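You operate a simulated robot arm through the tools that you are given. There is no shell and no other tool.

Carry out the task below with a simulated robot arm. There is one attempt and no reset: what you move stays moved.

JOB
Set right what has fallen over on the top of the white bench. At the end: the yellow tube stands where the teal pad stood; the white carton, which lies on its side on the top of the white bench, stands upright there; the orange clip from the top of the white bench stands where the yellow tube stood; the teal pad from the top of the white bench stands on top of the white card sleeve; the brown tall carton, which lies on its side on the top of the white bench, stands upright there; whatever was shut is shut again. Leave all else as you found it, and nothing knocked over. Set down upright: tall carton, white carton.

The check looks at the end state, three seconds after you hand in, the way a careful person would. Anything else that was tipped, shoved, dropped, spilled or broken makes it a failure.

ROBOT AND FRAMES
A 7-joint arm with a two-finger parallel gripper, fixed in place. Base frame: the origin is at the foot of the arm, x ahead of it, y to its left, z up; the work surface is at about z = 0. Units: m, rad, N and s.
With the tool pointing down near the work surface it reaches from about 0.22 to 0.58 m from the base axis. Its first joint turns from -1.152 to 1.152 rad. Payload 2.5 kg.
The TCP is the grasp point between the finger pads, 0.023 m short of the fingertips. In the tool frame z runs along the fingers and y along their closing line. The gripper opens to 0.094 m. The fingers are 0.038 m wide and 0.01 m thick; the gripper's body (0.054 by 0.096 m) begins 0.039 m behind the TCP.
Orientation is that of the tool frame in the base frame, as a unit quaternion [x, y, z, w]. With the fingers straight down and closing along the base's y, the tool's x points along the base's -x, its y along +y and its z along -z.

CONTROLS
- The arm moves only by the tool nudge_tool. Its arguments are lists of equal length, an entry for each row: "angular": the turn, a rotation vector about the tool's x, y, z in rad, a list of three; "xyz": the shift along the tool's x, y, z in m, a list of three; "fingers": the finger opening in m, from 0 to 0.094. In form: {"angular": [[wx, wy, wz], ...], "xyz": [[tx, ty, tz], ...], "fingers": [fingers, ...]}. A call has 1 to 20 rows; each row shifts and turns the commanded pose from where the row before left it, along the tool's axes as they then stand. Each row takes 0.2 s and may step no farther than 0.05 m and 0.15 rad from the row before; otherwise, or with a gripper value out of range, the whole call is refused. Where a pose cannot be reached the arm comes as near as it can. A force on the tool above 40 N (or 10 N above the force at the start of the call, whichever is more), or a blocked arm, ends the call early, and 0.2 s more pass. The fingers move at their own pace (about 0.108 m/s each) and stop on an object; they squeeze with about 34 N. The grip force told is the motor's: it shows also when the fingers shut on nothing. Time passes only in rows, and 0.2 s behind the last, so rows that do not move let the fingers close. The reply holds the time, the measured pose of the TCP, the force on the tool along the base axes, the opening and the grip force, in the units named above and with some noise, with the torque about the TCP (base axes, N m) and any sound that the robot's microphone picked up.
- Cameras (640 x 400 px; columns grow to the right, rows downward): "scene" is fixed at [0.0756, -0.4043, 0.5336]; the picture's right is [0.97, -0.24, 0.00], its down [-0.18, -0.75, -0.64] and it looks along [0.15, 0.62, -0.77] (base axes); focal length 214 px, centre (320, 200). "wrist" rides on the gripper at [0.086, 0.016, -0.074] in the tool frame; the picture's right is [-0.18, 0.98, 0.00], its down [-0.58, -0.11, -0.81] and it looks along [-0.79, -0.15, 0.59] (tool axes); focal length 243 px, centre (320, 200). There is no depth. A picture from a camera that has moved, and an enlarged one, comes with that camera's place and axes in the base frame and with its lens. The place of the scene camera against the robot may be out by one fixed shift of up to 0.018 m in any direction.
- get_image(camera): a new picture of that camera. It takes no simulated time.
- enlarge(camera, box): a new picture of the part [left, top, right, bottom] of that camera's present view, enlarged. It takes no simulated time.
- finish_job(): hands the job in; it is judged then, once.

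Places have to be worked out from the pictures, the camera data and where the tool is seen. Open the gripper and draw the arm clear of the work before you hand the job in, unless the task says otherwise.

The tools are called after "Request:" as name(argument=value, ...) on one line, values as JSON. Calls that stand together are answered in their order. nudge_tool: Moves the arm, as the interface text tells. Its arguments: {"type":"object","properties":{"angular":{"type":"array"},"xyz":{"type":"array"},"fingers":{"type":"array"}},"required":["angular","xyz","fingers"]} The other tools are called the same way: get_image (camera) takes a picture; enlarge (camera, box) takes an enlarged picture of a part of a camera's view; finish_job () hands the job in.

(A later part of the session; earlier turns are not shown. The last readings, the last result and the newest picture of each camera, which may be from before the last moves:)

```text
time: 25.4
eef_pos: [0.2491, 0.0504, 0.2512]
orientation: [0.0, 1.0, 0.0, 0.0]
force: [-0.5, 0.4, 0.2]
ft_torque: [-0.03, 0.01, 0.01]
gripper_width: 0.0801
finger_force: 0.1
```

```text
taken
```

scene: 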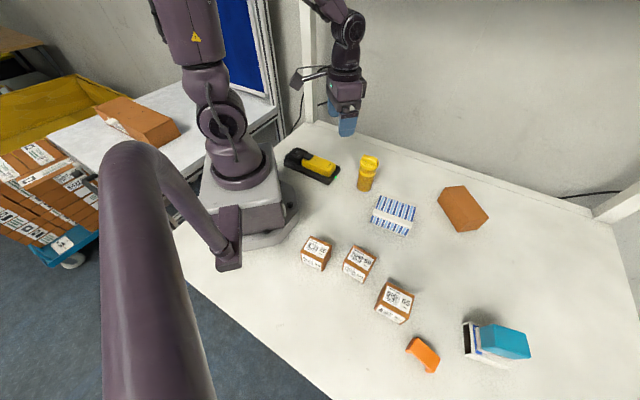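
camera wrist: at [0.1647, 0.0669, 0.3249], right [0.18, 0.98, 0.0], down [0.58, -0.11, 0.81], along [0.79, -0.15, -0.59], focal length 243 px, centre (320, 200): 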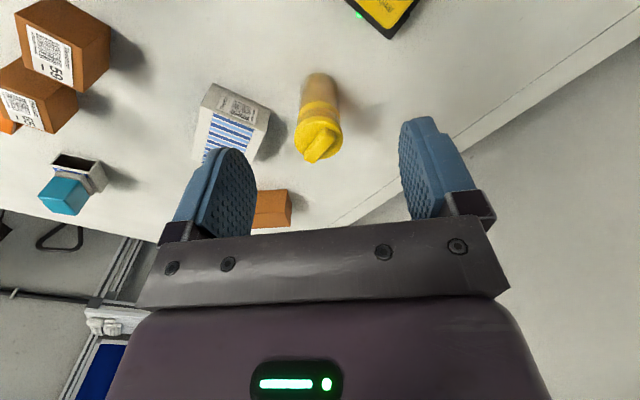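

Request:
enlarge(camera="wrist", box=[270, 60, 370, 170])

Request:
enlarge(camera="scene", box=[335, 145, 395, 200])

```text
3.64 times, centred on (320, 115) of wrist
camera zoom: at [0.1647, 0.0669, 0.3249], right [0.18, 0.98, 0.0], down [0.58, -0.11, 0.81], along [0.79, -0.15, -0.59], focal length 882 px, centre (320, 509)
```

zoom: 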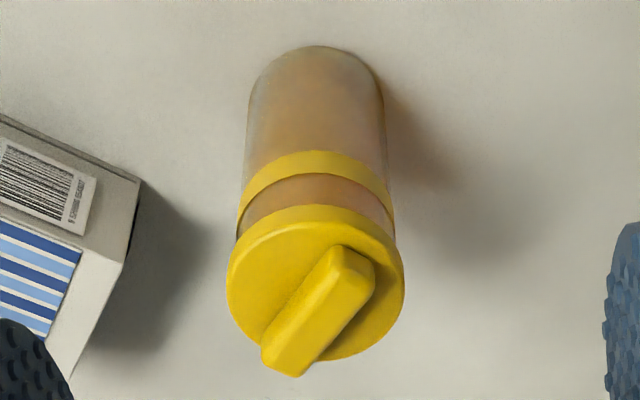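

```text
7.27 times, centred on (365, 172) of scene
camera zoom: at [0.0756, -0.4043, 0.5336], right [0.97, -0.24, 0.0], down [-0.18, -0.75, -0.64], along [0.15, 0.62, -0.77], focal length 1560 px, centre (-7, 400)
```

zoom: 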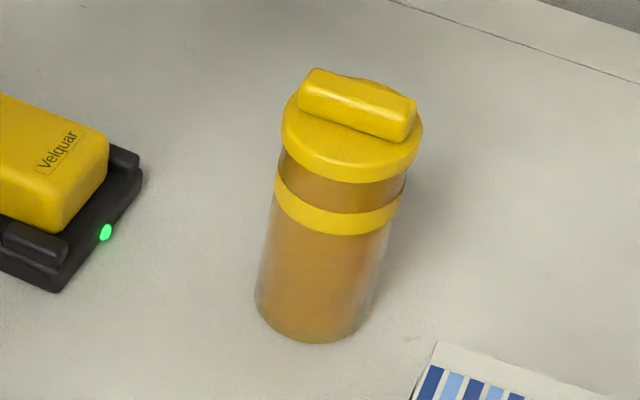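

The tube is about 0.05 m across, with a 0.058 m cap at z ≈ 0.106 and a handle up to ~0.118 m, standing at about (0.345, 0.033). I hover above it to check the centring.

Request:
nudge_tool(angular=[[0, 0, 0], [0, 0, 0], [0, 0, 0], [0, 0, 0]], xyz=[[-0.032, -0.0058, 0.02], [-0.032, -0.0058, 0.02], [-0.032, -0.0058, 0.02], [0, 0, 0]], fingers=[0.09, 0.09, 0.09, 0.09])

Request:
get_image(camera="wrist")

Request:
enlarge(camera="wrist", box=[230, 0, 410, 130])

```text
time: 26.4
eef_pos: [0.3487, 0.0333, 0.1888]
orientation: [0.001, 1.0, 0.001, 0.0]
force: [0.2, 0.6, -0.1]
ft_torque: [0.03, 0.02, -0.04]
gripper_width: 0.0896
finger_force: 0.1
```

```text
taken
camera wrist: at [0.2622, 0.0491, 0.2651], right [0.19, 0.98, 0.0], down [0.58, -0.11, 0.81], along [0.79, -0.15, -0.59], focal length 243 px, centre (320, 200)
```

wrist: 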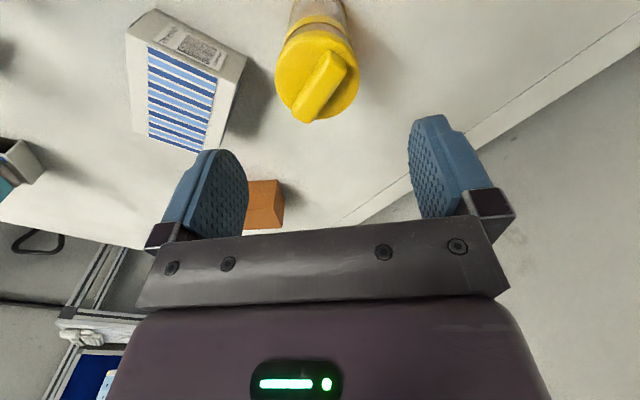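

```text
3.08 times, centred on (320, 65) of wrist
camera zoom: at [0.2622, 0.0491, 0.2651], right [0.19, 0.98, 0.0], down [0.58, -0.11, 0.81], along [0.79, -0.15, -0.59], focal length 746 px, centre (320, 615)
```

zoom: 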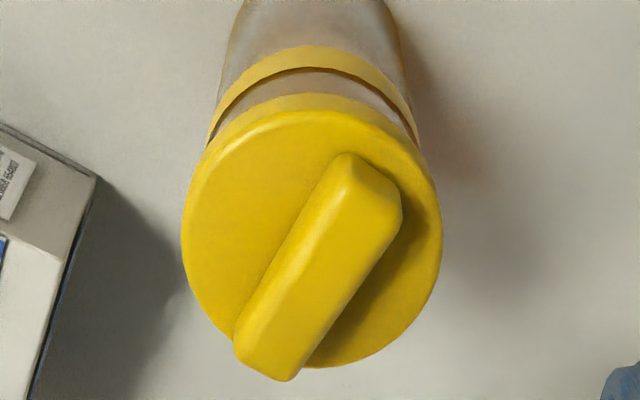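

The cap centre is 4 mm back along base x, so the tube stands at (0.345, 0.033). I correct for that and descend to z ≈ 0.09, which keeps the hand above the handle.

Request:
nudge_tool(angular=[[0, 0, 0], [0, 0, 0], [0, 0, 0], [0, 0, 0], [0, 0, 0], [0, 0, 0]], xyz=[[0.004, 0, 0.01], [0, 0, 0.03], [0, 0, 0.03], [0, 0, 0.02], [0, 0, 0.009], [0, 0, 0]], fingers=[0.09, 0.09, 0.09, 0.09, 0.09, 0.09])

Request:
get_image(camera="wrist")

Request:
enlarge(camera="scene", box=[310, 100, 430, 210])

```text
time: 27.8
eef_pos: [0.3418, 0.033, 0.0908]
orientation: [0.001, 1.0, 0.0, 0.0]
force: [-0.2, 0.1, -0.3]
ft_torque: [0.01, 0.0, 0.0]
gripper_width: 0.09
finger_force: 0.1
```

```text
taken
camera wrist: at [0.2568, 0.0493, 0.1656], right [0.19, 0.98, 0.0], down [0.58, -0.11, 0.81], along [0.79, -0.15, -0.59], focal length 243 px, centre (320, 200)
```

wrist: 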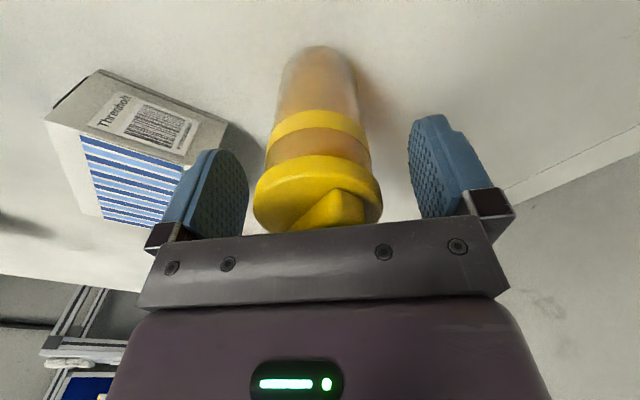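

```text
3.64 times, centred on (370, 155) of scene
camera zoom: at [0.0756, -0.4043, 0.5336], right [0.97, -0.24, 0.0], down [-0.18, -0.75, -0.64], along [0.15, 0.62, -0.77], focal length 780 px, centre (138, 364)
```

zoom: 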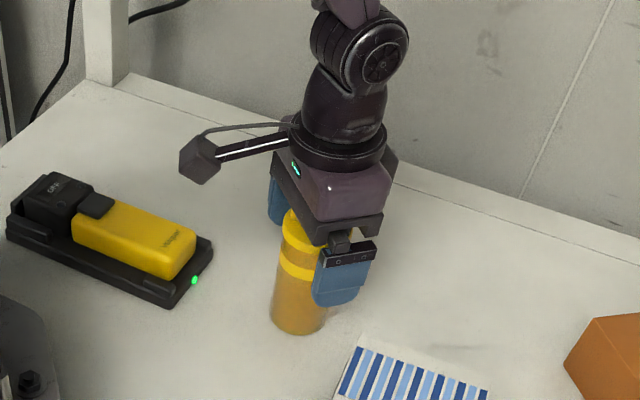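

The tube is centred between the fingers. I close on it.

Request:
nudge_tool(angular=[[0, 0, 0], [0, 0, 0], [0, 0, 0], [0, 0, 0]], xyz=[[0, 0, 0], [0, 0, 0], [0, 0, 0], [0, 0, 0]], fingers=[0.06, 0.04, 0.035, 0.035])

Request:
get_image(camera="wrist")

```text
time: 28.8
eef_pos: [0.3416, 0.0322, 0.0912]
orientation: [0.001, 1.0, 0.001, 0.0]
force: [0.0, 0.0, 0.0]
ft_torque: [0.01, 0.01, -0.01]
gripper_width: 0.0526
finger_force: 33.6
```

```text
taken
camera wrist: at [0.2567, 0.0494, 0.1659], right [0.19, 0.98, 0.0], down [0.58, -0.11, 0.81], along [0.79, -0.15, -0.59], focal length 243 px, centre (320, 200)
```

wrist: 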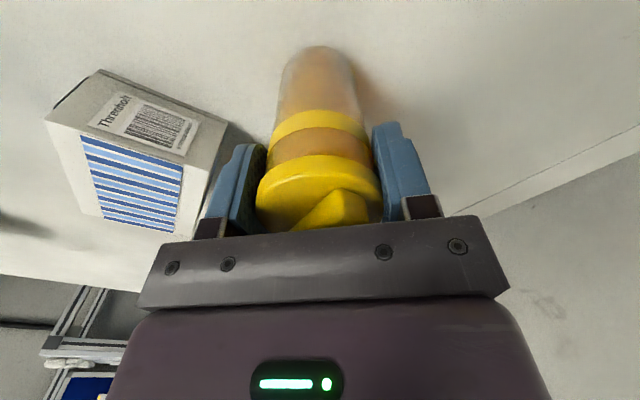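

Gripped at 0.053 m. I lift gently first and check that the tube hangs straight and whole.

Request:
nudge_tool(angular=[[0, 0, 0], [0, 0, 0], [0, 0, 0], [0, 0, 0], [0, 0, 0]], xyz=[[0, 0, -0.01], [0, 0, -0.02], [0, 0, -0.03], [0, 0, -0.03], [0, 0, 0]], fingers=[0.035, 0.035, 0.035, 0.035, 0.035])

Request:
get_image(camera="wrist")

Request:
enlarge(camera="scene", box=[310, 60, 450, 210])

```text
time: 30.0
eef_pos: [0.343, 0.032, 0.1828]
orientation: [0.002, 1.0, 0.0, -0.001]
force: [0.4, 1.5, -0.4]
ft_torque: [-0.02, 0.02, -0.01]
gripper_width: 0.0529
finger_force: 33.7
```

```text
taken
camera wrist: at [0.2572, 0.0478, 0.2575], right [0.19, 0.98, 0.0], down [0.58, -0.11, 0.81], along [0.79, -0.15, -0.59], focal length 243 px, centre (320, 200)
```

wrist: 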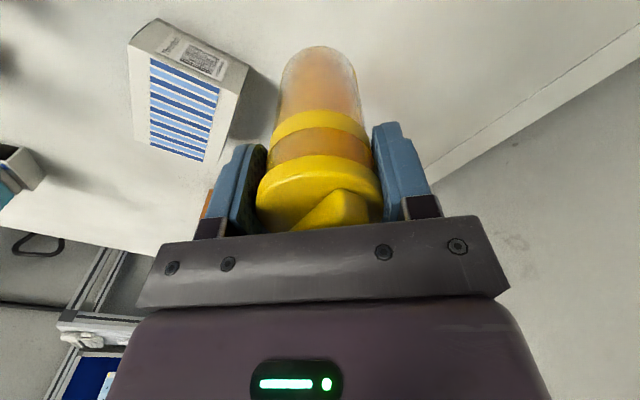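

```text
2.67 times, centred on (380, 135) of scene
camera zoom: at [0.0756, -0.4043, 0.5336], right [0.97, -0.24, 0.0], down [-0.18, -0.75, -0.64], along [0.15, 0.62, -0.77], focal length 572 px, centre (160, 373)
```

zoom: 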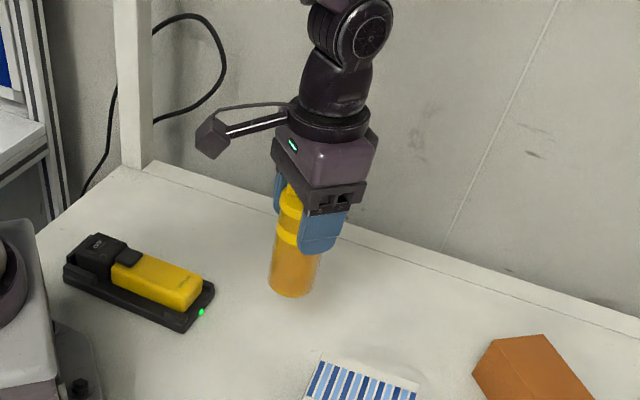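

The tube is hanging straight. I yaw it and carry it to where the teal pad stood, (0.2005, 0.3165), with its base about 9 cm up.

Request:
nudge_tool(angular=[[0, 0, -0.15], [0, 0, -0.15], [0, 0, -0.15], [0, 0, -0.15], [0, 0, 0], [0, 0, 0], [0, 0, 0], [0, 0, 0], [0, 0, 0], [0, 0, 0], [0, 0, 0], [0, 0, 0]], xyz=[[0, 0, 0], [0, 0, 0], [0, 0, 0], [0, 0, 0], [-0.00617, 0.04503, 0], [-0.00617, 0.04503, 0], [-0.00617, 0.04503, 0], [-0.00617, 0.04503, 0], [-0.00617, 0.04503, 0], [-0.00617, 0.04503, 0], [-0.00617, 0.04503, 0], [0, 0, 0]], fingers=[0.035, 0.035, 0.035, 0.035, 0.035, 0.035, 0.035, 0.035, 0.035, 0.035, 0.035, 0.035])

Request:
get_image(camera="wrist")

Request:
enlarge(camera="scene", box=[250, 40, 400, 190])

```text
time: 32.6
eef_pos: [0.1996, 0.3181, 0.1814]
orientation: [-0.294, 0.956, -0.001, 0.0]
force: [0.4, 0.2, -0.1]
ft_torque: [-0.03, 0.02, 0.0]
gripper_width: 0.0526
finger_force: 33.8
```

```text
taken
camera wrist: at [0.1199, 0.2846, 0.2565], right [-0.4, 0.92, 0.0], down [0.54, 0.24, 0.81], along [0.74, 0.32, -0.59], focal length 243 px, centre (320, 200)
```

wrist: 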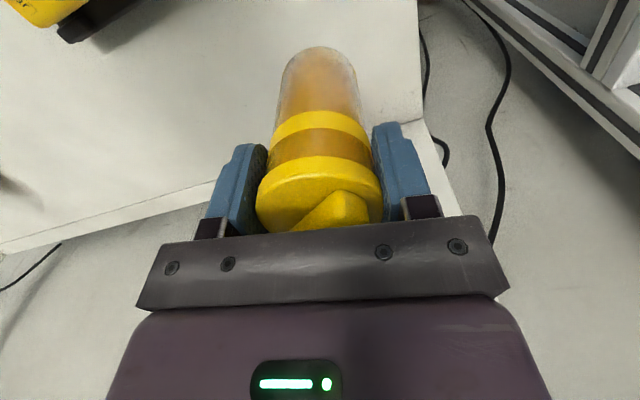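

```text
2.67 times, centred on (325, 115) of scene
camera zoom: at [0.0756, -0.4042, 0.5336], right [0.97, -0.24, 0.0], down [-0.18, -0.75, -0.64], along [0.15, 0.62, -0.77], focal length 572 px, centre (307, 427)
```

zoom: 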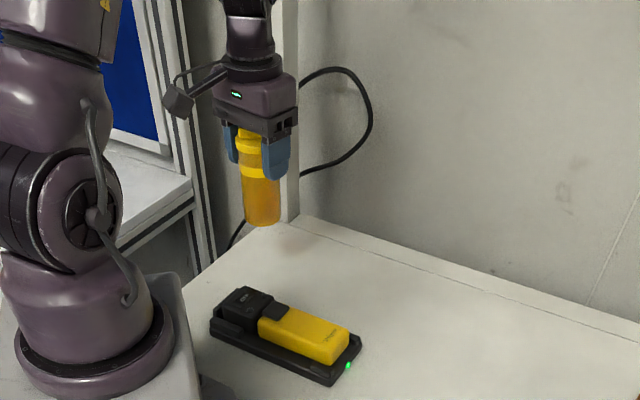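

The tube is over the old pad spot. I descend, slowly at the end.

Request:
nudge_tool(angular=[[0, 0, 0], [0, 0, 0], [0, 0, 0], [0, 0, 0], [0, 0, 0]], xyz=[[0, -0.001, 0.03], [0, -0.001, 0.03], [0, 0, 0.018], [0, 0, 0.005], [0, 0, 0]], fingers=[0.035, 0.035, 0.035, 0.035, 0.035])

Request:
enlarge(camera="scene", box=[260, 70, 360, 170])

```text
time: 33.8
eef_pos: [0.2021, 0.3177, 0.0978]
orientation: [-0.295, 0.955, 0.001, 0.0]
force: [0.2, 0.8, -0.9]
ft_torque: [0.01, -0.02, 0.03]
gripper_width: 0.0524
finger_force: 33.8
```

```text
4.00 times, centred on (310, 120) of scene
camera zoom: at [0.0756, -0.4043, 0.5336], right [0.97, -0.24, 0.0], down [-0.18, -0.75, -0.64], along [0.15, 0.62, -0.77], focal length 858 px, centre (360, 520)
```

zoom: 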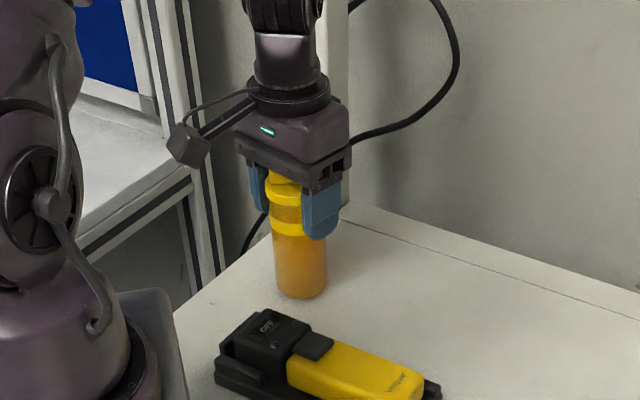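

About 6 mm remain. I lower in 2 mm rows, watching for contact.

Request:
nudge_tool(angular=[[0, 0, 0], [0, 0, 0], [0, 0, 0], [0, 0, 0]], xyz=[[0, 0, 0.002], [0, 0, 0.002], [0, 0, 0.0015], [0, 0, 0]], fingers=[0.035, 0.035, 0.035, 0.035])

```text
time: 34.8
eef_pos: [0.2018, 0.3168, 0.0919]
orientation: [-0.295, 0.956, -0.001, 0.0]
force: [-0.7, 0.5, -0.9]
ft_torque: [0.0, 0.0, 0.04]
gripper_width: 0.0527
finger_force: 33.9
```

Still no contact force at z 0.0919. I go down a little more in 1 mm rows.

Request:
nudge_tool(angular=[[0, 0, 0], [0, 0, 0], [0, 0, 0]], xyz=[[0, 0, 0.001], [0, 0, 0.0007], [0, 0, 0]], fingers=[0.035, 0.035, 0.035])

```text
time: 35.6
eef_pos: [0.2029, 0.3164, 0.0914]
orientation: [-0.295, 0.956, 0.001, 0.0]
force: [-0.5, -1.2, 5.8]
ft_torque: [0.04, 0.02, -0.02]
gripper_width: 0.0526
finger_force: 33.9
```

The tube touches down with about 6 N. I release it and raise straight up.

Request:
nudge_tool(angular=[[0, 0, 0], [0, 0, 0], [0, 0, 0], [0, 0, 0], [0, 0, 0], [0, 0, 0], [0, 0, 0], [0, 0, 0], [0, 0, 0]], xyz=[[0, 0, 0], [0, 0, 0], [0, 0, 0], [0, 0, 0], [0, 0, -0.01], [0, 0, -0.03], [0, 0, -0.045], [0, 0, -0.045], [0, 0, 0]], fingers=[0.06, 0.07, 0.08, 0.088, 0.088, 0.088, 0.088, 0.088, 0.088])

Request:
get_image(camera="wrist")

Request:
enlarge(camera="scene", box=[260, 70, 400, 190])

```text
time: 37.6
eef_pos: [0.1994, 0.3185, 0.2197]
orientation: [-0.295, 0.956, -0.001, 0.0]
force: [0.0, -0.4, 0.0]
ft_torque: [0.0, -0.04, 0.0]
gripper_width: 0.088
finger_force: 0.2
```

```text
taken
camera wrist: at [0.1208, 0.2828, 0.2947], right [-0.4, 0.92, 0.0], down [0.54, 0.24, 0.81], along [0.74, 0.32, -0.59], focal length 243 px, centre (320, 200)
```

wrist: 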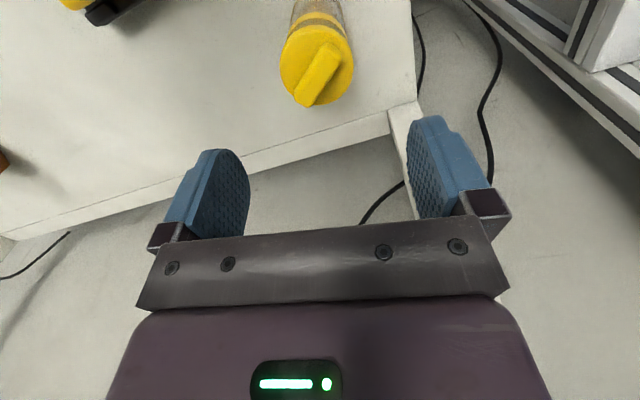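

```text
3.33 times, centred on (330, 130) of scene
camera zoom: at [0.0756, -0.4043, 0.5336], right [0.97, -0.24, 0.0], down [-0.18, -0.75, -0.64], along [0.15, 0.62, -0.77], focal length 715 px, centre (287, 433)
```

zoom: 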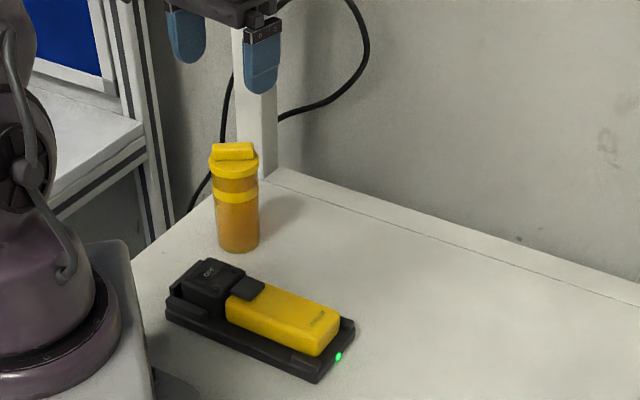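

The tube stands upright on the pad's old place. Next I travel back around to the right side, high up, to look closely at the orange clip.

Request:
nudge_tool(angular=[[0, 0, 0], [0, 0, 0], [0, 0, 0], [0, 0, 0], [0, 0, 0], [0, 0, 0], [0, 0, 0], [0, 0, 0], [0, 0, 0.1473], [0, 0, 0.1473], [0, 0, 0.1473], [0, 0, 0.1473], [0, 0, 0.1473], [0, 0, 0.1473], [0, 0, 0.1473], [0, 0, 0.1473], [0, 0, 0.1473], [0, 0, 0.1473]], xyz=[[0.00383, -0.0456, 0], [0.00383, -0.0456, 0], [0.00383, -0.0456, 0], [0.00383, -0.0456, 0], [0.00383, -0.0456, 0], [0.00383, -0.0456, 0], [0.00383, -0.0456, 0], [0.00383, -0.0456, 0], [0, 0, 0], [0, 0, 0], [0, 0, 0], [0, 0, 0], [0, 0, 0], [0, 0, 0], [0, 0, 0], [0, 0, 0], [0, 0, 0], [0, 0, 0]], fingers=[0.088, 0.088, 0.088, 0.088, 0.088, 0.088, 0.088, 0.088, 0.088, 0.088, 0.088, 0.088, 0.088, 0.088, 0.088, 0.088, 0.088, 0.088])

Request:
nudge_tool(angular=[[0, 0, 0], [0, 0, 0], [0, 0, 0], [0, 0, 0], [0, 0, 0], [0, 0, 0], [0, 0, 0], [0, 0, 0], [0, 0, 0]], xyz=[[-0.0213, -0.0407, 0.0025], [-0.0213, -0.0407, 0.0025], [-0.0213, -0.0407, 0.0025], [-0.0213, -0.0407, 0.0025], [-0.0213, -0.0407, 0.0025], [-0.0213, -0.0407, 0.0025], [-0.0213, -0.0407, 0.0025], [-0.0213, -0.0407, 0.0025], [0, 0, 0]], fingers=[0.088, 0.088, 0.088, 0.088, 0.088, 0.088, 0.088, 0.088, 0.088])

Request:
get_image(camera="wrist")

Request:
get_image(camera="scene")

```text
time: 41.4
eef_pos: [0.3823, -0.0012, 0.221]
orientation: [0.425, 0.905, 0.0, 0.0]
force: [-0.1, 0.5, 0.3]
ft_torque: [-0.02, -0.03, -0.02]
gripper_width: 0.088
finger_force: 0.0
```

```text
time: 43.4
eef_pos: [0.2441, -0.342, 0.2006]
orientation: [0.423, 0.906, 0.0, 0.0]
force: [-0.1, -0.2, 0.6]
ft_torque: [-0.02, -0.02, -0.01]
gripper_width: 0.0881
finger_force: 0.1
```

```text
taken
camera wrist: at [0.2022, -0.2652, 0.2764], right [0.87, 0.49, 0.0], down [0.29, -0.52, 0.81], along [0.39, -0.7, -0.59], focal length 243 px, centre (320, 200)
```

wrist: 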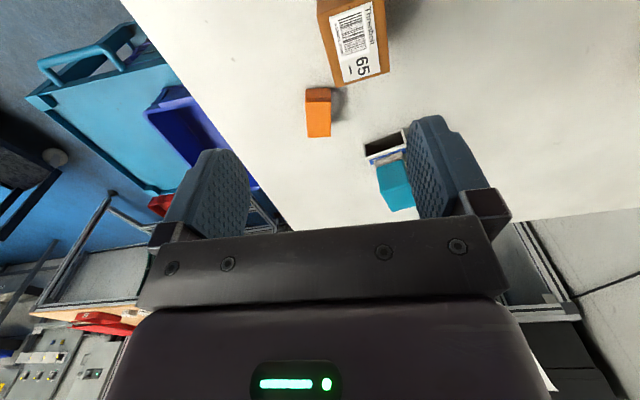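

```text
taken
```

scene: 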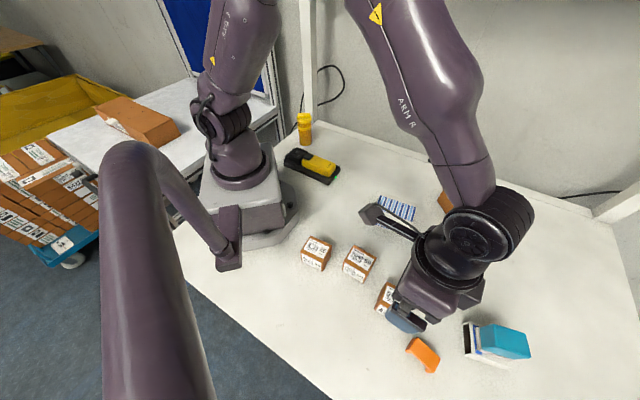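

Request:
enlarge(camera="wrist", box=[270, 60, 390, 160])

Request:
enlarge(camera="scene", box=[395, 325, 450, 380])

```text
4.00 times, centred on (330, 110) of wrist
camera zoom: at [0.2022, -0.2652, 0.2764], right [0.87, 0.49, 0.0], down [0.29, -0.52, 0.81], along [0.39, -0.7, -0.59], focal length 970 px, centre (280, 560)
```

zoom: 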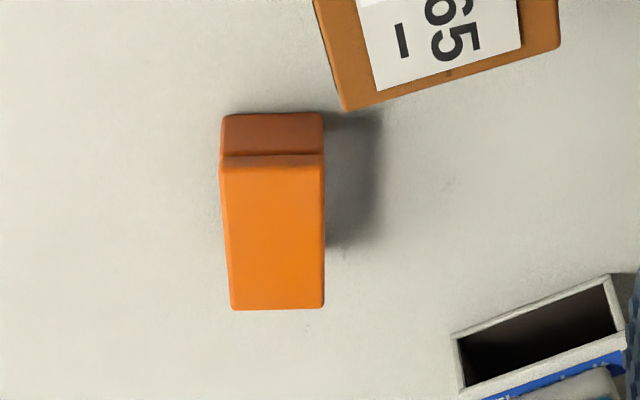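

```text
7.27 times, centred on (422, 352) of scene
camera zoom: at [0.0756, -0.4043, 0.5336], right [0.97, -0.24, 0.0], down [-0.18, -0.75, -0.64], along [0.15, 0.62, -0.77], focal length 1560 px, centre (-426, -909)
```

zoom: 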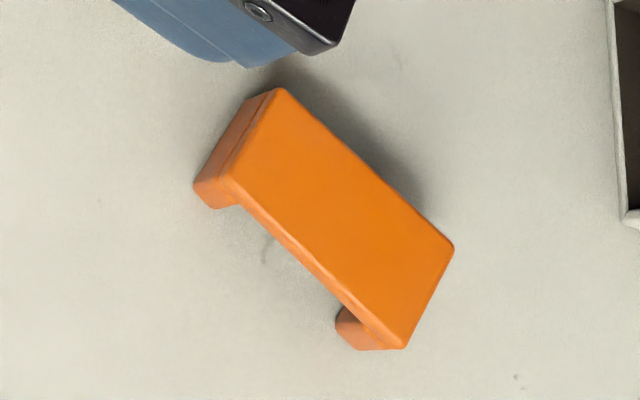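

The clip is a bridge about 0.050 × 0.029 × 0.025 m, centred at (0.288, -0.422), with its long axis at -59°. I line up the yaw and hover above it at z ≈ 0.12.

Request:
nudge_tool(angular=[[0, 0, 0.078], [0, 0, 0.078], [0, 0, 0], [0, 0, 0], [0, 0, 0], [0, 0, 0]], xyz=[[0, 0, 0], [0, 0, 0], [-0.0303, -0.0013, 0.0267], [-0.0303, -0.0013, 0.0267], [-0.0303, -0.0013, 0.0267], [0, 0, 0]], fingers=[0.065, 0.065, 0.065, 0.065, 0.065, 0.065])

Request:
get_image(camera="wrist")

Request:
enlarge(camera="wrist", box=[250, 20, 390, 130])

Request:
enlarge(camera="scene", box=[340, 230, 540, 390])

```text
time: 44.8
eef_pos: [0.2845, -0.4201, 0.1207]
orientation: [0.494, 0.87, 0.0, -0.001]
force: [0.0, 1.0, 0.4]
ft_torque: [0.0, -0.01, 0.02]
gripper_width: 0.0647
finger_force: 0.0
```

```text
taken
camera wrist: at [0.2552, -0.3375, 0.1952], right [0.94, 0.35, 0.0], down [0.21, -0.56, 0.81], along [0.28, -0.76, -0.59], focal length 243 px, centre (320, 200)
```

wrist: 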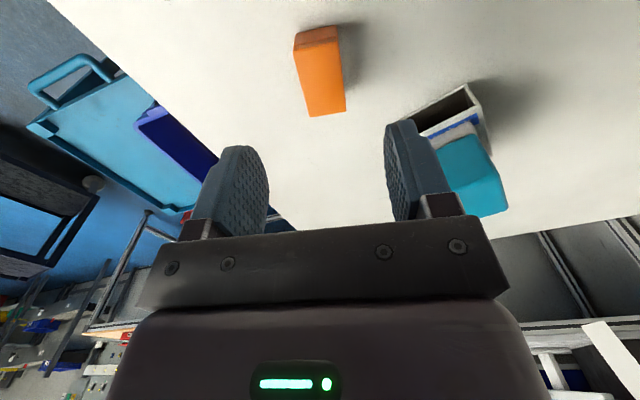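

```text
3.64 times, centred on (320, 75) of wrist
camera zoom: at [0.2552, -0.3375, 0.1952], right [0.94, 0.35, 0.0], down [0.21, -0.56, 0.81], along [0.28, -0.76, -0.59], focal length 882 px, centre (320, 654)
```

zoom: 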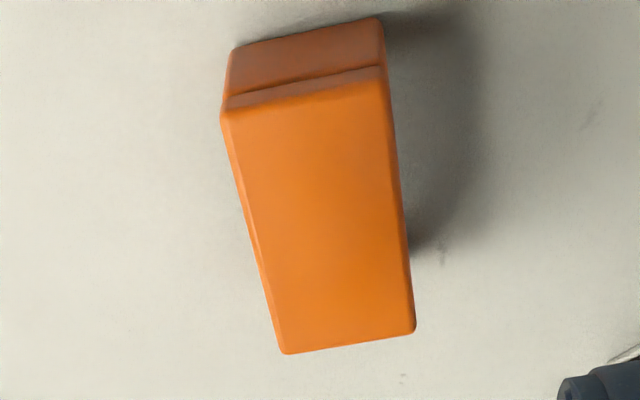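

```text
2.50 times, centred on (440, 310) of scene
camera zoom: at [0.0756, -0.4043, 0.5336], right [0.97, -0.24, 0.0], down [-0.18, -0.75, -0.64], along [0.15, 0.62, -0.77], focal length 536 px, centre (20, -75)
```

zoom: 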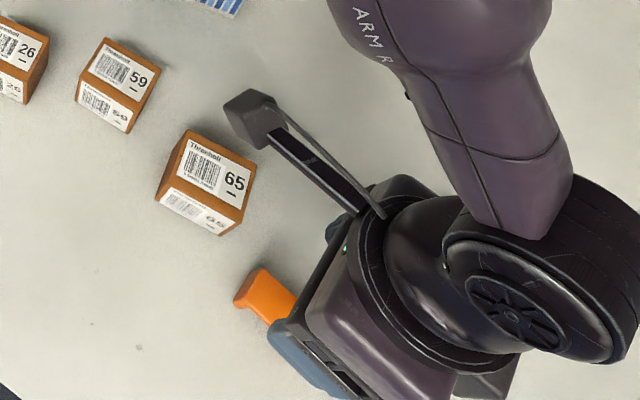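

Alignment is good, within 4 mm. I correct and descend in two stages, since the camera stalk passes over box 65 and I want to check clearance midway.

Request:
nudge_tool(angular=[[0, 0, 0], [0, 0, 0], [0, 0, 0], [0, 0, 0]], xyz=[[-0.004, 0.0013, 0.02], [0, 0, 0.02], [0, 0, 0.015], [0, 0, 0]], fingers=[0.065, 0.065, 0.065, 0.065])

Request:
enlarge(camera="scene", box=[340, 230, 540, 390])

Request:
get_image(camera="wrist")

```text
time: 45.8
eef_pos: [0.2884, -0.4236, 0.0666]
orientation: [0.493, 0.87, 0.0, 0.0]
force: [0.1, 0.3, -0.6]
ft_torque: [0.01, 0.0, 0.0]
gripper_width: 0.0648
finger_force: 0.0
```

```text
2.50 times, centred on (440, 310) of scene
camera zoom: at [0.0756, -0.4043, 0.5336], right [0.97, -0.24, 0.0], down [-0.18, -0.75, -0.64], along [0.15, 0.62, -0.77], focal length 536 px, centre (20, -75)
```

zoom: 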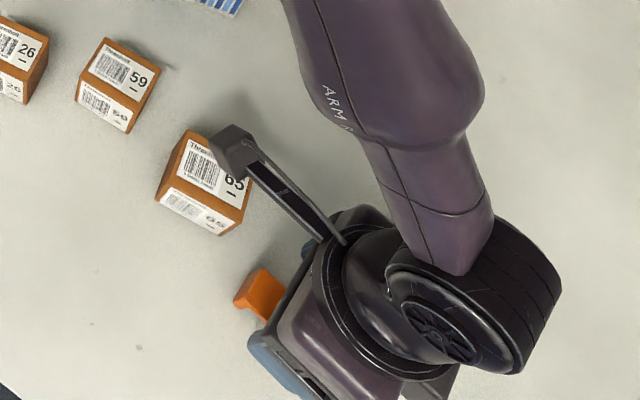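

```text
taken
camera wrist: at [0.2588, -0.3417, 0.1413], right [0.94, 0.35, 0.0], down [0.21, -0.55, 0.81], along [0.28, -0.76, -0.59], focal length 243 px, centre (320, 200)
```

wrist: 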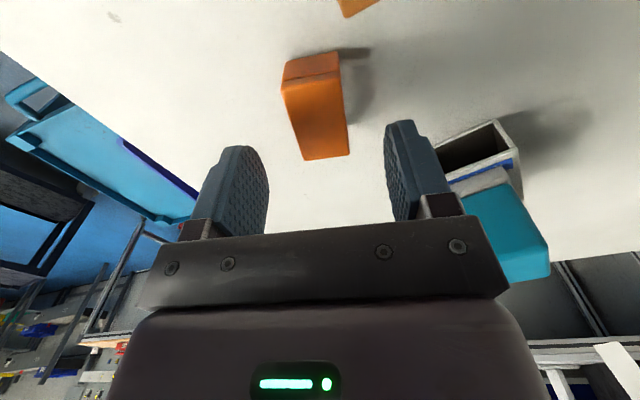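

The camera stalk clears box 65 by a couple of centimetres. I finish the descent to z ≈ 0.028 and close on the clip.

Request:
nudge_tool(angular=[[0, 0, 0], [0, 0, 0], [0, 0, 0], [0, 0, 0]], xyz=[[0, 0, 0.015], [0, 0, 0.015], [0, 0, 0.0085], [0, 0, 0]], fingers=[0.06, 0.06, 0.06, 0.06])

Request:
get_image(camera="wrist")

Request:
enlarge(camera="scene", box=[340, 230, 540, 390])

```text
time: 46.8
eef_pos: [0.289, -0.4242, 0.0269]
orientation: [0.494, 0.87, 0.0, 0.0]
force: [0.5, -1.2, 1.1]
ft_torque: [0.0, -0.03, 0.01]
gripper_width: 0.0599
finger_force: 0.1
```

```text
taken
camera wrist: at [0.2582, -0.3422, 0.1023], right [0.94, 0.35, 0.0], down [0.21, -0.55, 0.81], along [0.28, -0.76, -0.59], focal length 243 px, centre (320, 200)
```

wrist: 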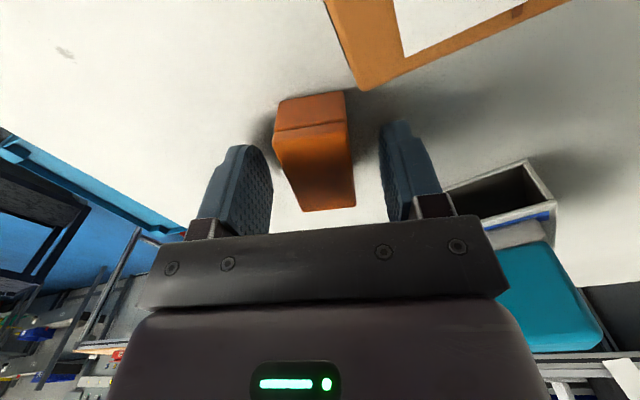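

```text
2.50 times, centred on (440, 310) of scene
camera zoom: at [0.0756, -0.4043, 0.5336], right [0.97, -0.24, 0.0], down [-0.18, -0.75, -0.64], along [0.15, 0.62, -0.77], focal length 536 px, centre (20, -75)
```

zoom: 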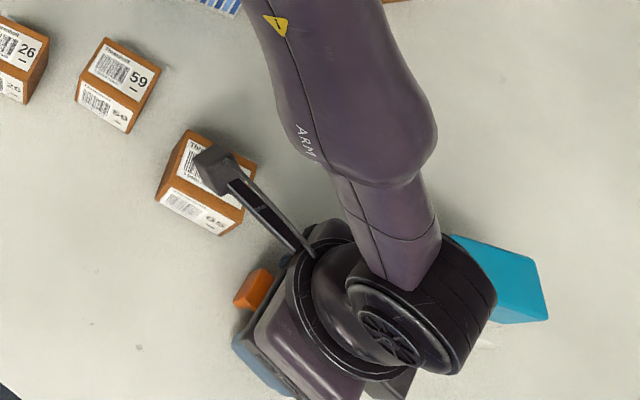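

The clip is between the fingers and nothing else has moved. I close the gripper.

Request:
nudge_tool(angular=[[0, 0, 0], [0, 0, 0], [0, 0, 0], [0, 0, 0]], xyz=[[0, 0, 0], [0, 0, 0], [0, 0, 0], [0, 0, 0]], fingers=[0.035, 0.02, 0.015, 0.015])

Request:
get_image(camera="wrist")

```text
time: 47.8
eef_pos: [0.2875, -0.4239, 0.027]
orientation: [0.493, 0.87, -0.001, 0.0]
force: [0.9, 0.8, 1.3]
ft_torque: [0.05, 0.07, 0.0]
gripper_width: 0.0289
finger_force: 34.1
```

```text
taken
camera wrist: at [0.2581, -0.3421, 0.1024], right [0.94, 0.35, 0.0], down [0.21, -0.55, 0.81], along [0.28, -0.76, -0.59], focal length 243 px, centre (320, 200)
```

wrist: 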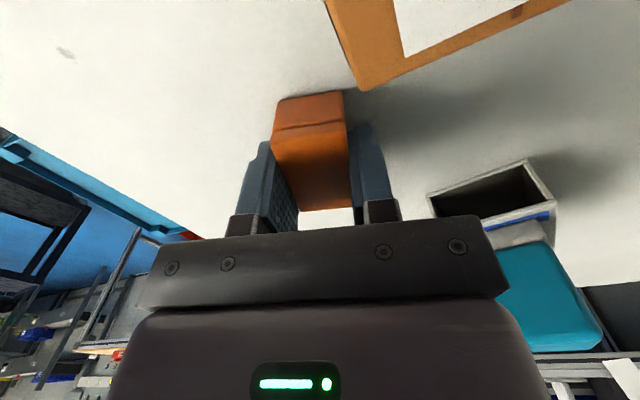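

The clip is held at 0.029 m. I lift it clear, then yaw to 0 before carrying it.

Request:
nudge_tool(angular=[[0, 0, 0], [0, 0, 0], [0, 0, 0], [0, 0, 0], [0, 0, -0.147], [0, 0, -0.147], [0, 0, -0.147], [0, 0, -0.147], [0, 0, -0.147], [0, 0, -0.147], [0, 0, -0.15], [0, 0, 0]], xyz=[[0, 0, -0.01], [0, 0, -0.03], [0, 0, -0.045], [0, 0, -0.045], [0, 0, 0], [0, 0, 0], [0, 0, 0], [0, 0, 0], [0, 0, 0], [0, 0, 0], [0, 0, 0], [0, 0, 0]], fingers=[0.015, 0.015, 0.015, 0.015, 0.015, 0.015, 0.015, 0.015, 0.015, 0.015, 0.015, 0.015])

Request:
get_image(camera="wrist")

Request:
get_image(camera="scene")

```text
time: 50.4
eef_pos: [0.2879, -0.4234, 0.1572]
orientation: [-0.001, 1.0, 0.0, 0.0]
force: [0.8, -0.3, 0.3]
ft_torque: [0.01, -0.04, -0.01]
gripper_width: 0.0287
finger_force: 34.0
```

```text
taken
camera wrist: at [0.2024, -0.4079, 0.2322], right [0.18, 0.98, 0.0], down [0.58, -0.11, 0.81], along [0.79, -0.15, -0.59], focal length 243 px, centre (320, 200)
```

wrist: 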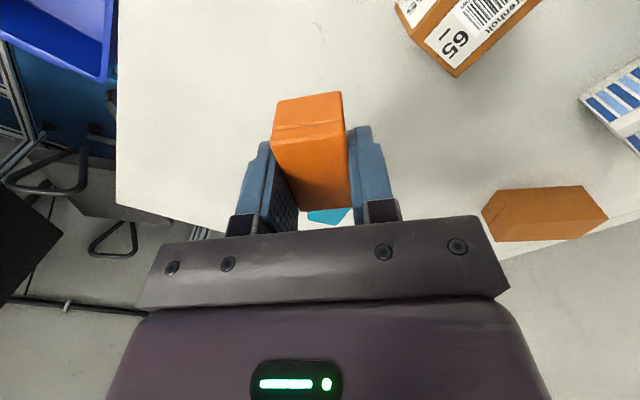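

```text
taken
```

scene: 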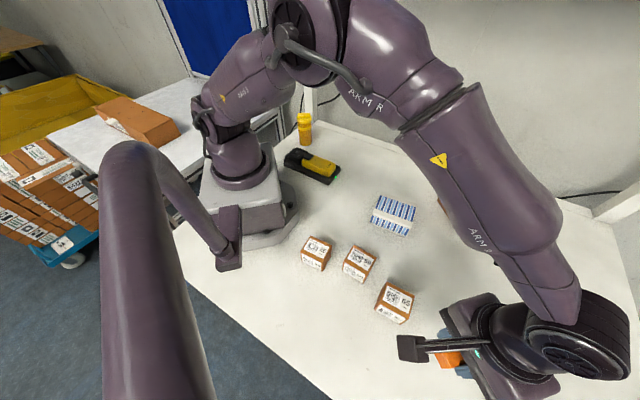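

The clip is secure and yaw is 0. I carry it to the tube's old spot at (0.3445, 0.033).

Request:
nudge_tool(angular=[[0, 0, 0], [0, 0, 0], [0, 0, 0], [0, 0, 0], [0, 0, 0], [0, 0, 0], [0, 0, 0], [0, 0, 0], [0, 0, 0], [0, 0, 0], [0, 0, 0]], xyz=[[-0.00566, 0.04564, 0], [-0.00566, 0.04564, 0], [-0.00566, 0.04564, 0], [-0.00566, 0.04564, 0], [-0.00566, 0.04564, 0], [-0.00566, 0.04564, 0], [-0.00566, 0.04564, 0], [-0.00566, 0.04564, 0], [-0.00566, 0.04564, 0], [-0.00566, 0.04564, 0], [0, 0, 0]], fingers=[0.015, 0.015, 0.015, 0.015, 0.015, 0.015, 0.015, 0.015, 0.015, 0.015, 0.015])

Request:
get_image(camera="wrist")

Request:
get_image(camera="scene")

```text
time: 52.8
eef_pos: [0.3454, 0.0324, 0.1574]
orientation: [0.0, 1.0, 0.0, 0.0]
force: [1.1, 0.3, 0.0]
ft_torque: [-0.02, -0.01, -0.01]
gripper_width: 0.0288
finger_force: 33.9
```

```text
taken
camera wrist: at [0.2595, 0.0479, 0.2324], right [0.18, 0.98, 0.0], down [0.58, -0.11, 0.81], along [0.79, -0.15, -0.59], focal length 243 px, centre (320, 200)
```

wrist: 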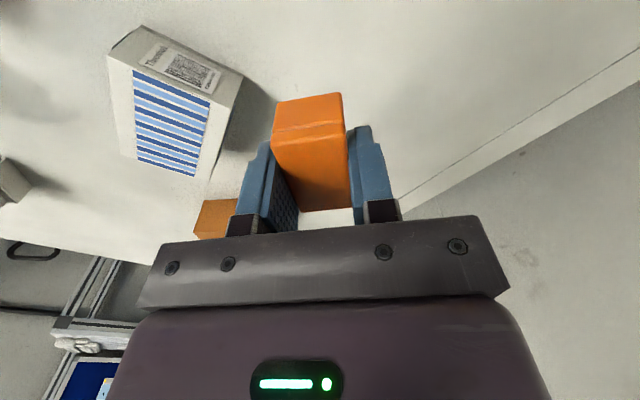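

```text
taken
```

scene: 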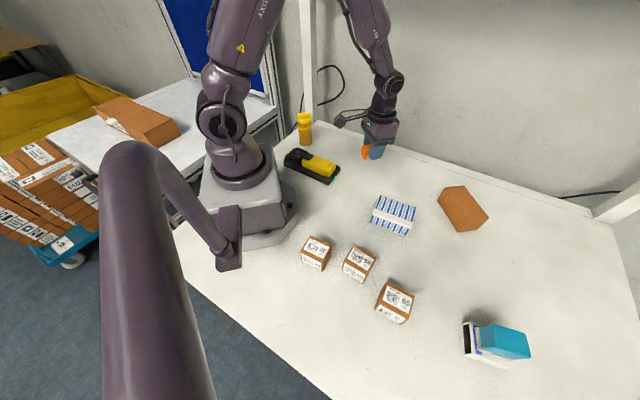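

The clip is over the spot. I descend, leaving the last few millimetres for slow steps.

Request:
nudge_tool(angular=[[0, 0, 0], [0, 0, 0], [0, 0, 0], [0, 0, 0], [0, 0, 0], [0, 0, 0]], xyz=[[0, 0, 0.04], [0, 0, 0.04], [0, 0, 0.03], [0, 0, 0.012], [0, 0, 0.004], [0, 0, 0]], fingers=[0.015, 0.015, 0.015, 0.015, 0.015, 0.015])

Request:
get_image(camera="wrist")

```text
time: 54.2
eef_pos: [0.3462, 0.0314, 0.0317]
orientation: [0.001, 1.0, 0.001, 0.0]
force: [0.3, -0.3, 0.5]
ft_torque: [-0.01, 0.02, -0.03]
gripper_width: 0.0288
finger_force: 34.1
```

```text
taken
camera wrist: at [0.2604, 0.0476, 0.1067], right [0.18, 0.98, 0.0], down [0.58, -0.11, 0.81], along [0.79, -0.15, -0.59], focal length 243 px, centre (320, 200)
```

wrist: 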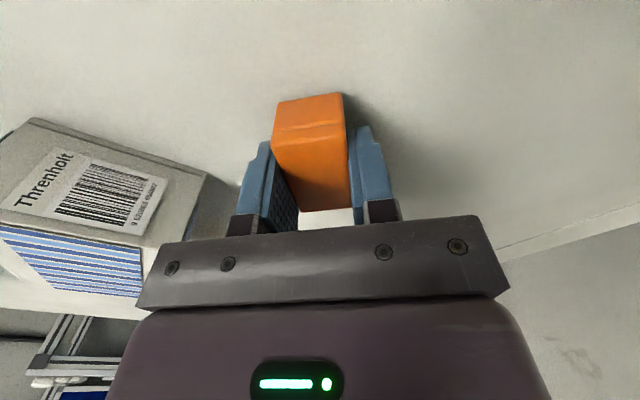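

About 4–5 mm to go. I lower slowly until contact.

Request:
nudge_tool(angular=[[0, 0, 0], [0, 0, 0], [0, 0, 0], [0, 0, 0]], xyz=[[0, 0, 0.0018], [0, 0, 0.0015], [0, 0, 0.001], [0, 0, 0]], fingers=[0.015, 0.015, 0.015, 0.015])

```text
time: 55.2
eef_pos: [0.3448, 0.0307, 0.0273]
orientation: [0.0, 1.0, 0.0, 0.0]
force: [1.0, -0.2, 0.3]
ft_torque: [-0.02, 0.01, 0.0]
gripper_width: 0.0286
finger_force: 33.9
```

Request:
nudge_tool(angular=[[0, 0, 0], [0, 0, 0], [0, 0, 0]], xyz=[[0, 0, 0.0007], [0, 0, 0.0006], [0, 0, 0]], fingers=[0.015, 0.015, 0.015])

```text
time: 56.0
eef_pos: [0.3457, 0.0313, 0.0269]
orientation: [0.0, 1.0, 0.0, 0.0]
force: [-7.6, -3.1, 35.5]
ft_torque: [-0.06, 0.22, 0.02]
gripper_width: 0.0289
finger_force: 33.5
```

Firm contact has been reached. I ease up by 1 mm, open the fingers and rise.

Request:
nudge_tool(angular=[[0, 0, 0], [0, 0, 0], [0, 0, 0], [0, 0, 0], [0, 0, 0], [0, 0, 0], [0, 0, 0], [0, 0, 0], [0, 0, 0], [0, 0, 0]], xyz=[[0, 0, -0.001], [0, 0, 0], [0, 0, 0], [0, 0, 0], [0, 0, 0], [0, 0, -0.015], [0, 0, -0.03], [0, 0, -0.04], [0, 0, -0.04], [0, 0, 0]], fingers=[0.015, 0.032, 0.04, 0.05, 0.055, 0.055, 0.055, 0.06, 0.07, 0.08])

Request:
get_image(camera="wrist")

Request:
get_image(camera="scene")

```text
time: 58.2
eef_pos: [0.3426, 0.0319, 0.1534]
orientation: [0.0, 1.0, 0.0, -0.001]
force: [0.5, 0.5, 0.0]
ft_torque: [0.04, 0.0, -0.01]
gripper_width: 0.0798
finger_force: 0.1
```

```text
taken
camera wrist: at [0.2579, 0.0495, 0.2269], right [0.18, 0.98, 0.0], down [0.58, -0.11, 0.81], along [0.79, -0.15, -0.59], focal length 243 px, centre (320, 200)
```

wrist: 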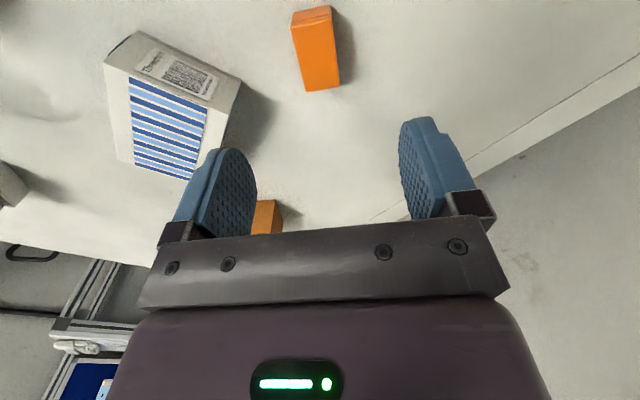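

```text
taken
```

scene: 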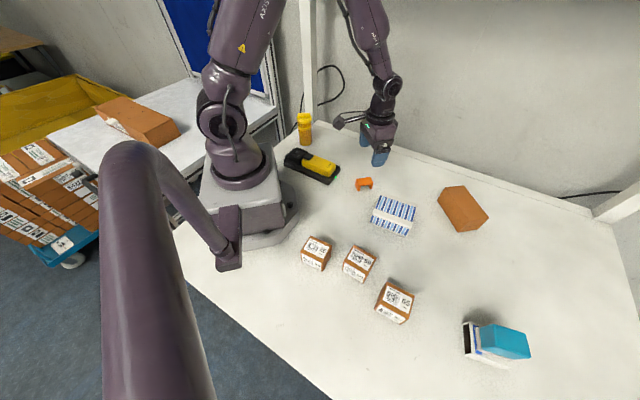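

The clip stands where the tube was. Now the two cartons: I move out to look at the far (+y) end of the brown carton and decide which end is its top.

Request:
nudge_tool(angular=[[0, 0, 0], [0, 0, 0], [0, 0, 0], [0, 0, 0], [0, 0, 0.13], [0, 0, 0.13], [0, 0, 0.13], [0, 0, 0.13], [0, 0, 0.13], [0, 0, 0.13], [0, 0, 0]], xyz=[[-0.039, 0, -0.012], [-0.039, 0, -0.012], [-0.039, 0, -0.012], [-0.039, 0, -0.012], [0, 0, 0], [0, 0, 0], [0, 0, 0], [0, 0, 0], [0, 0, 0], [0, 0, 0], [0, 0, 0]], fingers=[0.09, 0.09, 0.09, 0.09, 0.09, 0.09, 0.09, 0.09, 0.09, 0.09, 0.09])

Request:
get_image(camera="wrist")

Request:
enlarge(camera="scene", box=[430, 180, 500, 240])

Request:
enlarge(camera="scene", box=[340, 165, 430, 240])

```text
time: 60.6
eef_pos: [0.4988, 0.0326, 0.1997]
orientation: [0.381, 0.925, 0.0, 0.001]
force: [0.2, 0.8, 0.2]
ft_torque: [0.02, -0.03, 0.0]
gripper_width: 0.0901
finger_force: 0.1
```

```text
taken
camera wrist: at [0.4516, 0.1042, 0.2741], right [0.82, 0.57, 0.0], down [0.34, -0.49, 0.81], along [0.46, -0.66, -0.59], focal length 243 px, centre (320, 200)
```

wrist: 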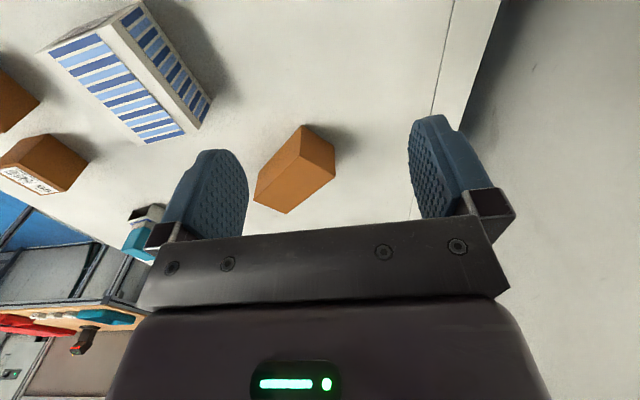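

```text
6.67 times, centred on (465, 210) of scene
camera zoom: at [0.0756, -0.4043, 0.5336], right [0.97, -0.24, 0.0], down [-0.18, -0.75, -0.64], along [0.15, 0.62, -0.77], focal length 1430 px, centre (-647, 133)
```

zoom: 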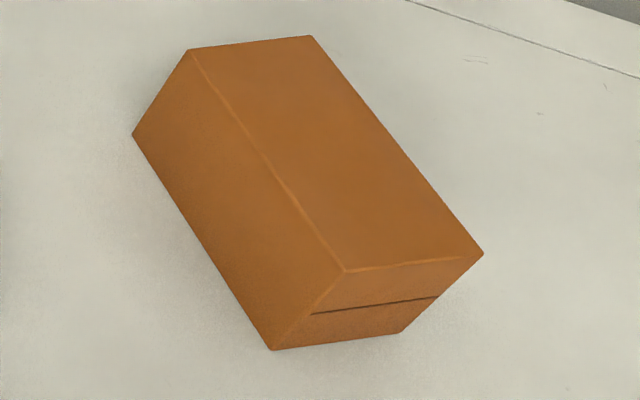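

```text
5.33 times, centred on (385, 202) of scene
camera zoom: at [0.0756, -0.4043, 0.5336], right [0.97, -0.24, 0.0], down [-0.18, -0.75, -0.64], along [0.15, 0.62, -0.77], focal length 1144 px, centre (-27, 187)
```

zoom: 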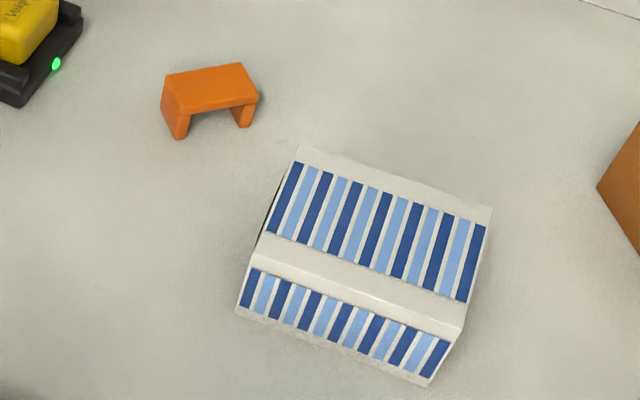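

Request:
enlarge(camera="wrist", box=[240, 110, 350, 220])

Request:
enlarge(camera="wrist", box=[40, 0, 220, 150])

```text
3.64 times, centred on (295, 165) of wrist
camera zoom: at [0.4516, 0.1042, 0.2741], right [0.82, 0.57, 0.0], down [0.34, -0.49, 0.81], along [0.46, -0.66, -0.59], focal length 882 px, centre (411, 327)
```

zoom: 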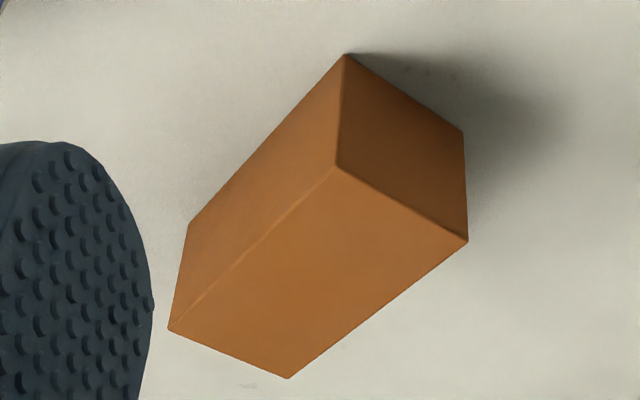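

```text
2.67 times, centred on (130, 75) of wrist
camera zoom: at [0.4516, 0.1042, 0.2741], right [0.82, 0.57, 0.0], down [0.34, -0.49, 0.81], along [0.46, -0.66, -0.59], focal length 647 px, centre (827, 533)
```

zoom: 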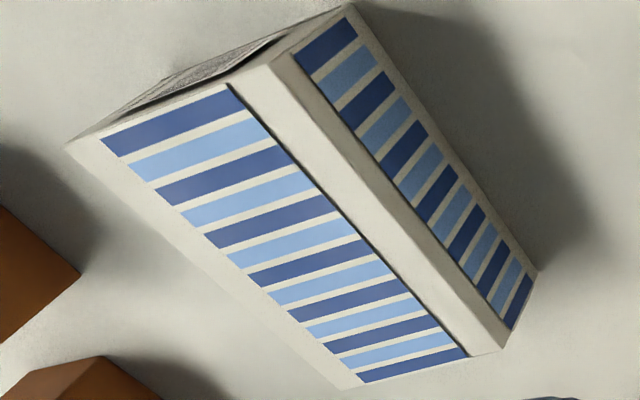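

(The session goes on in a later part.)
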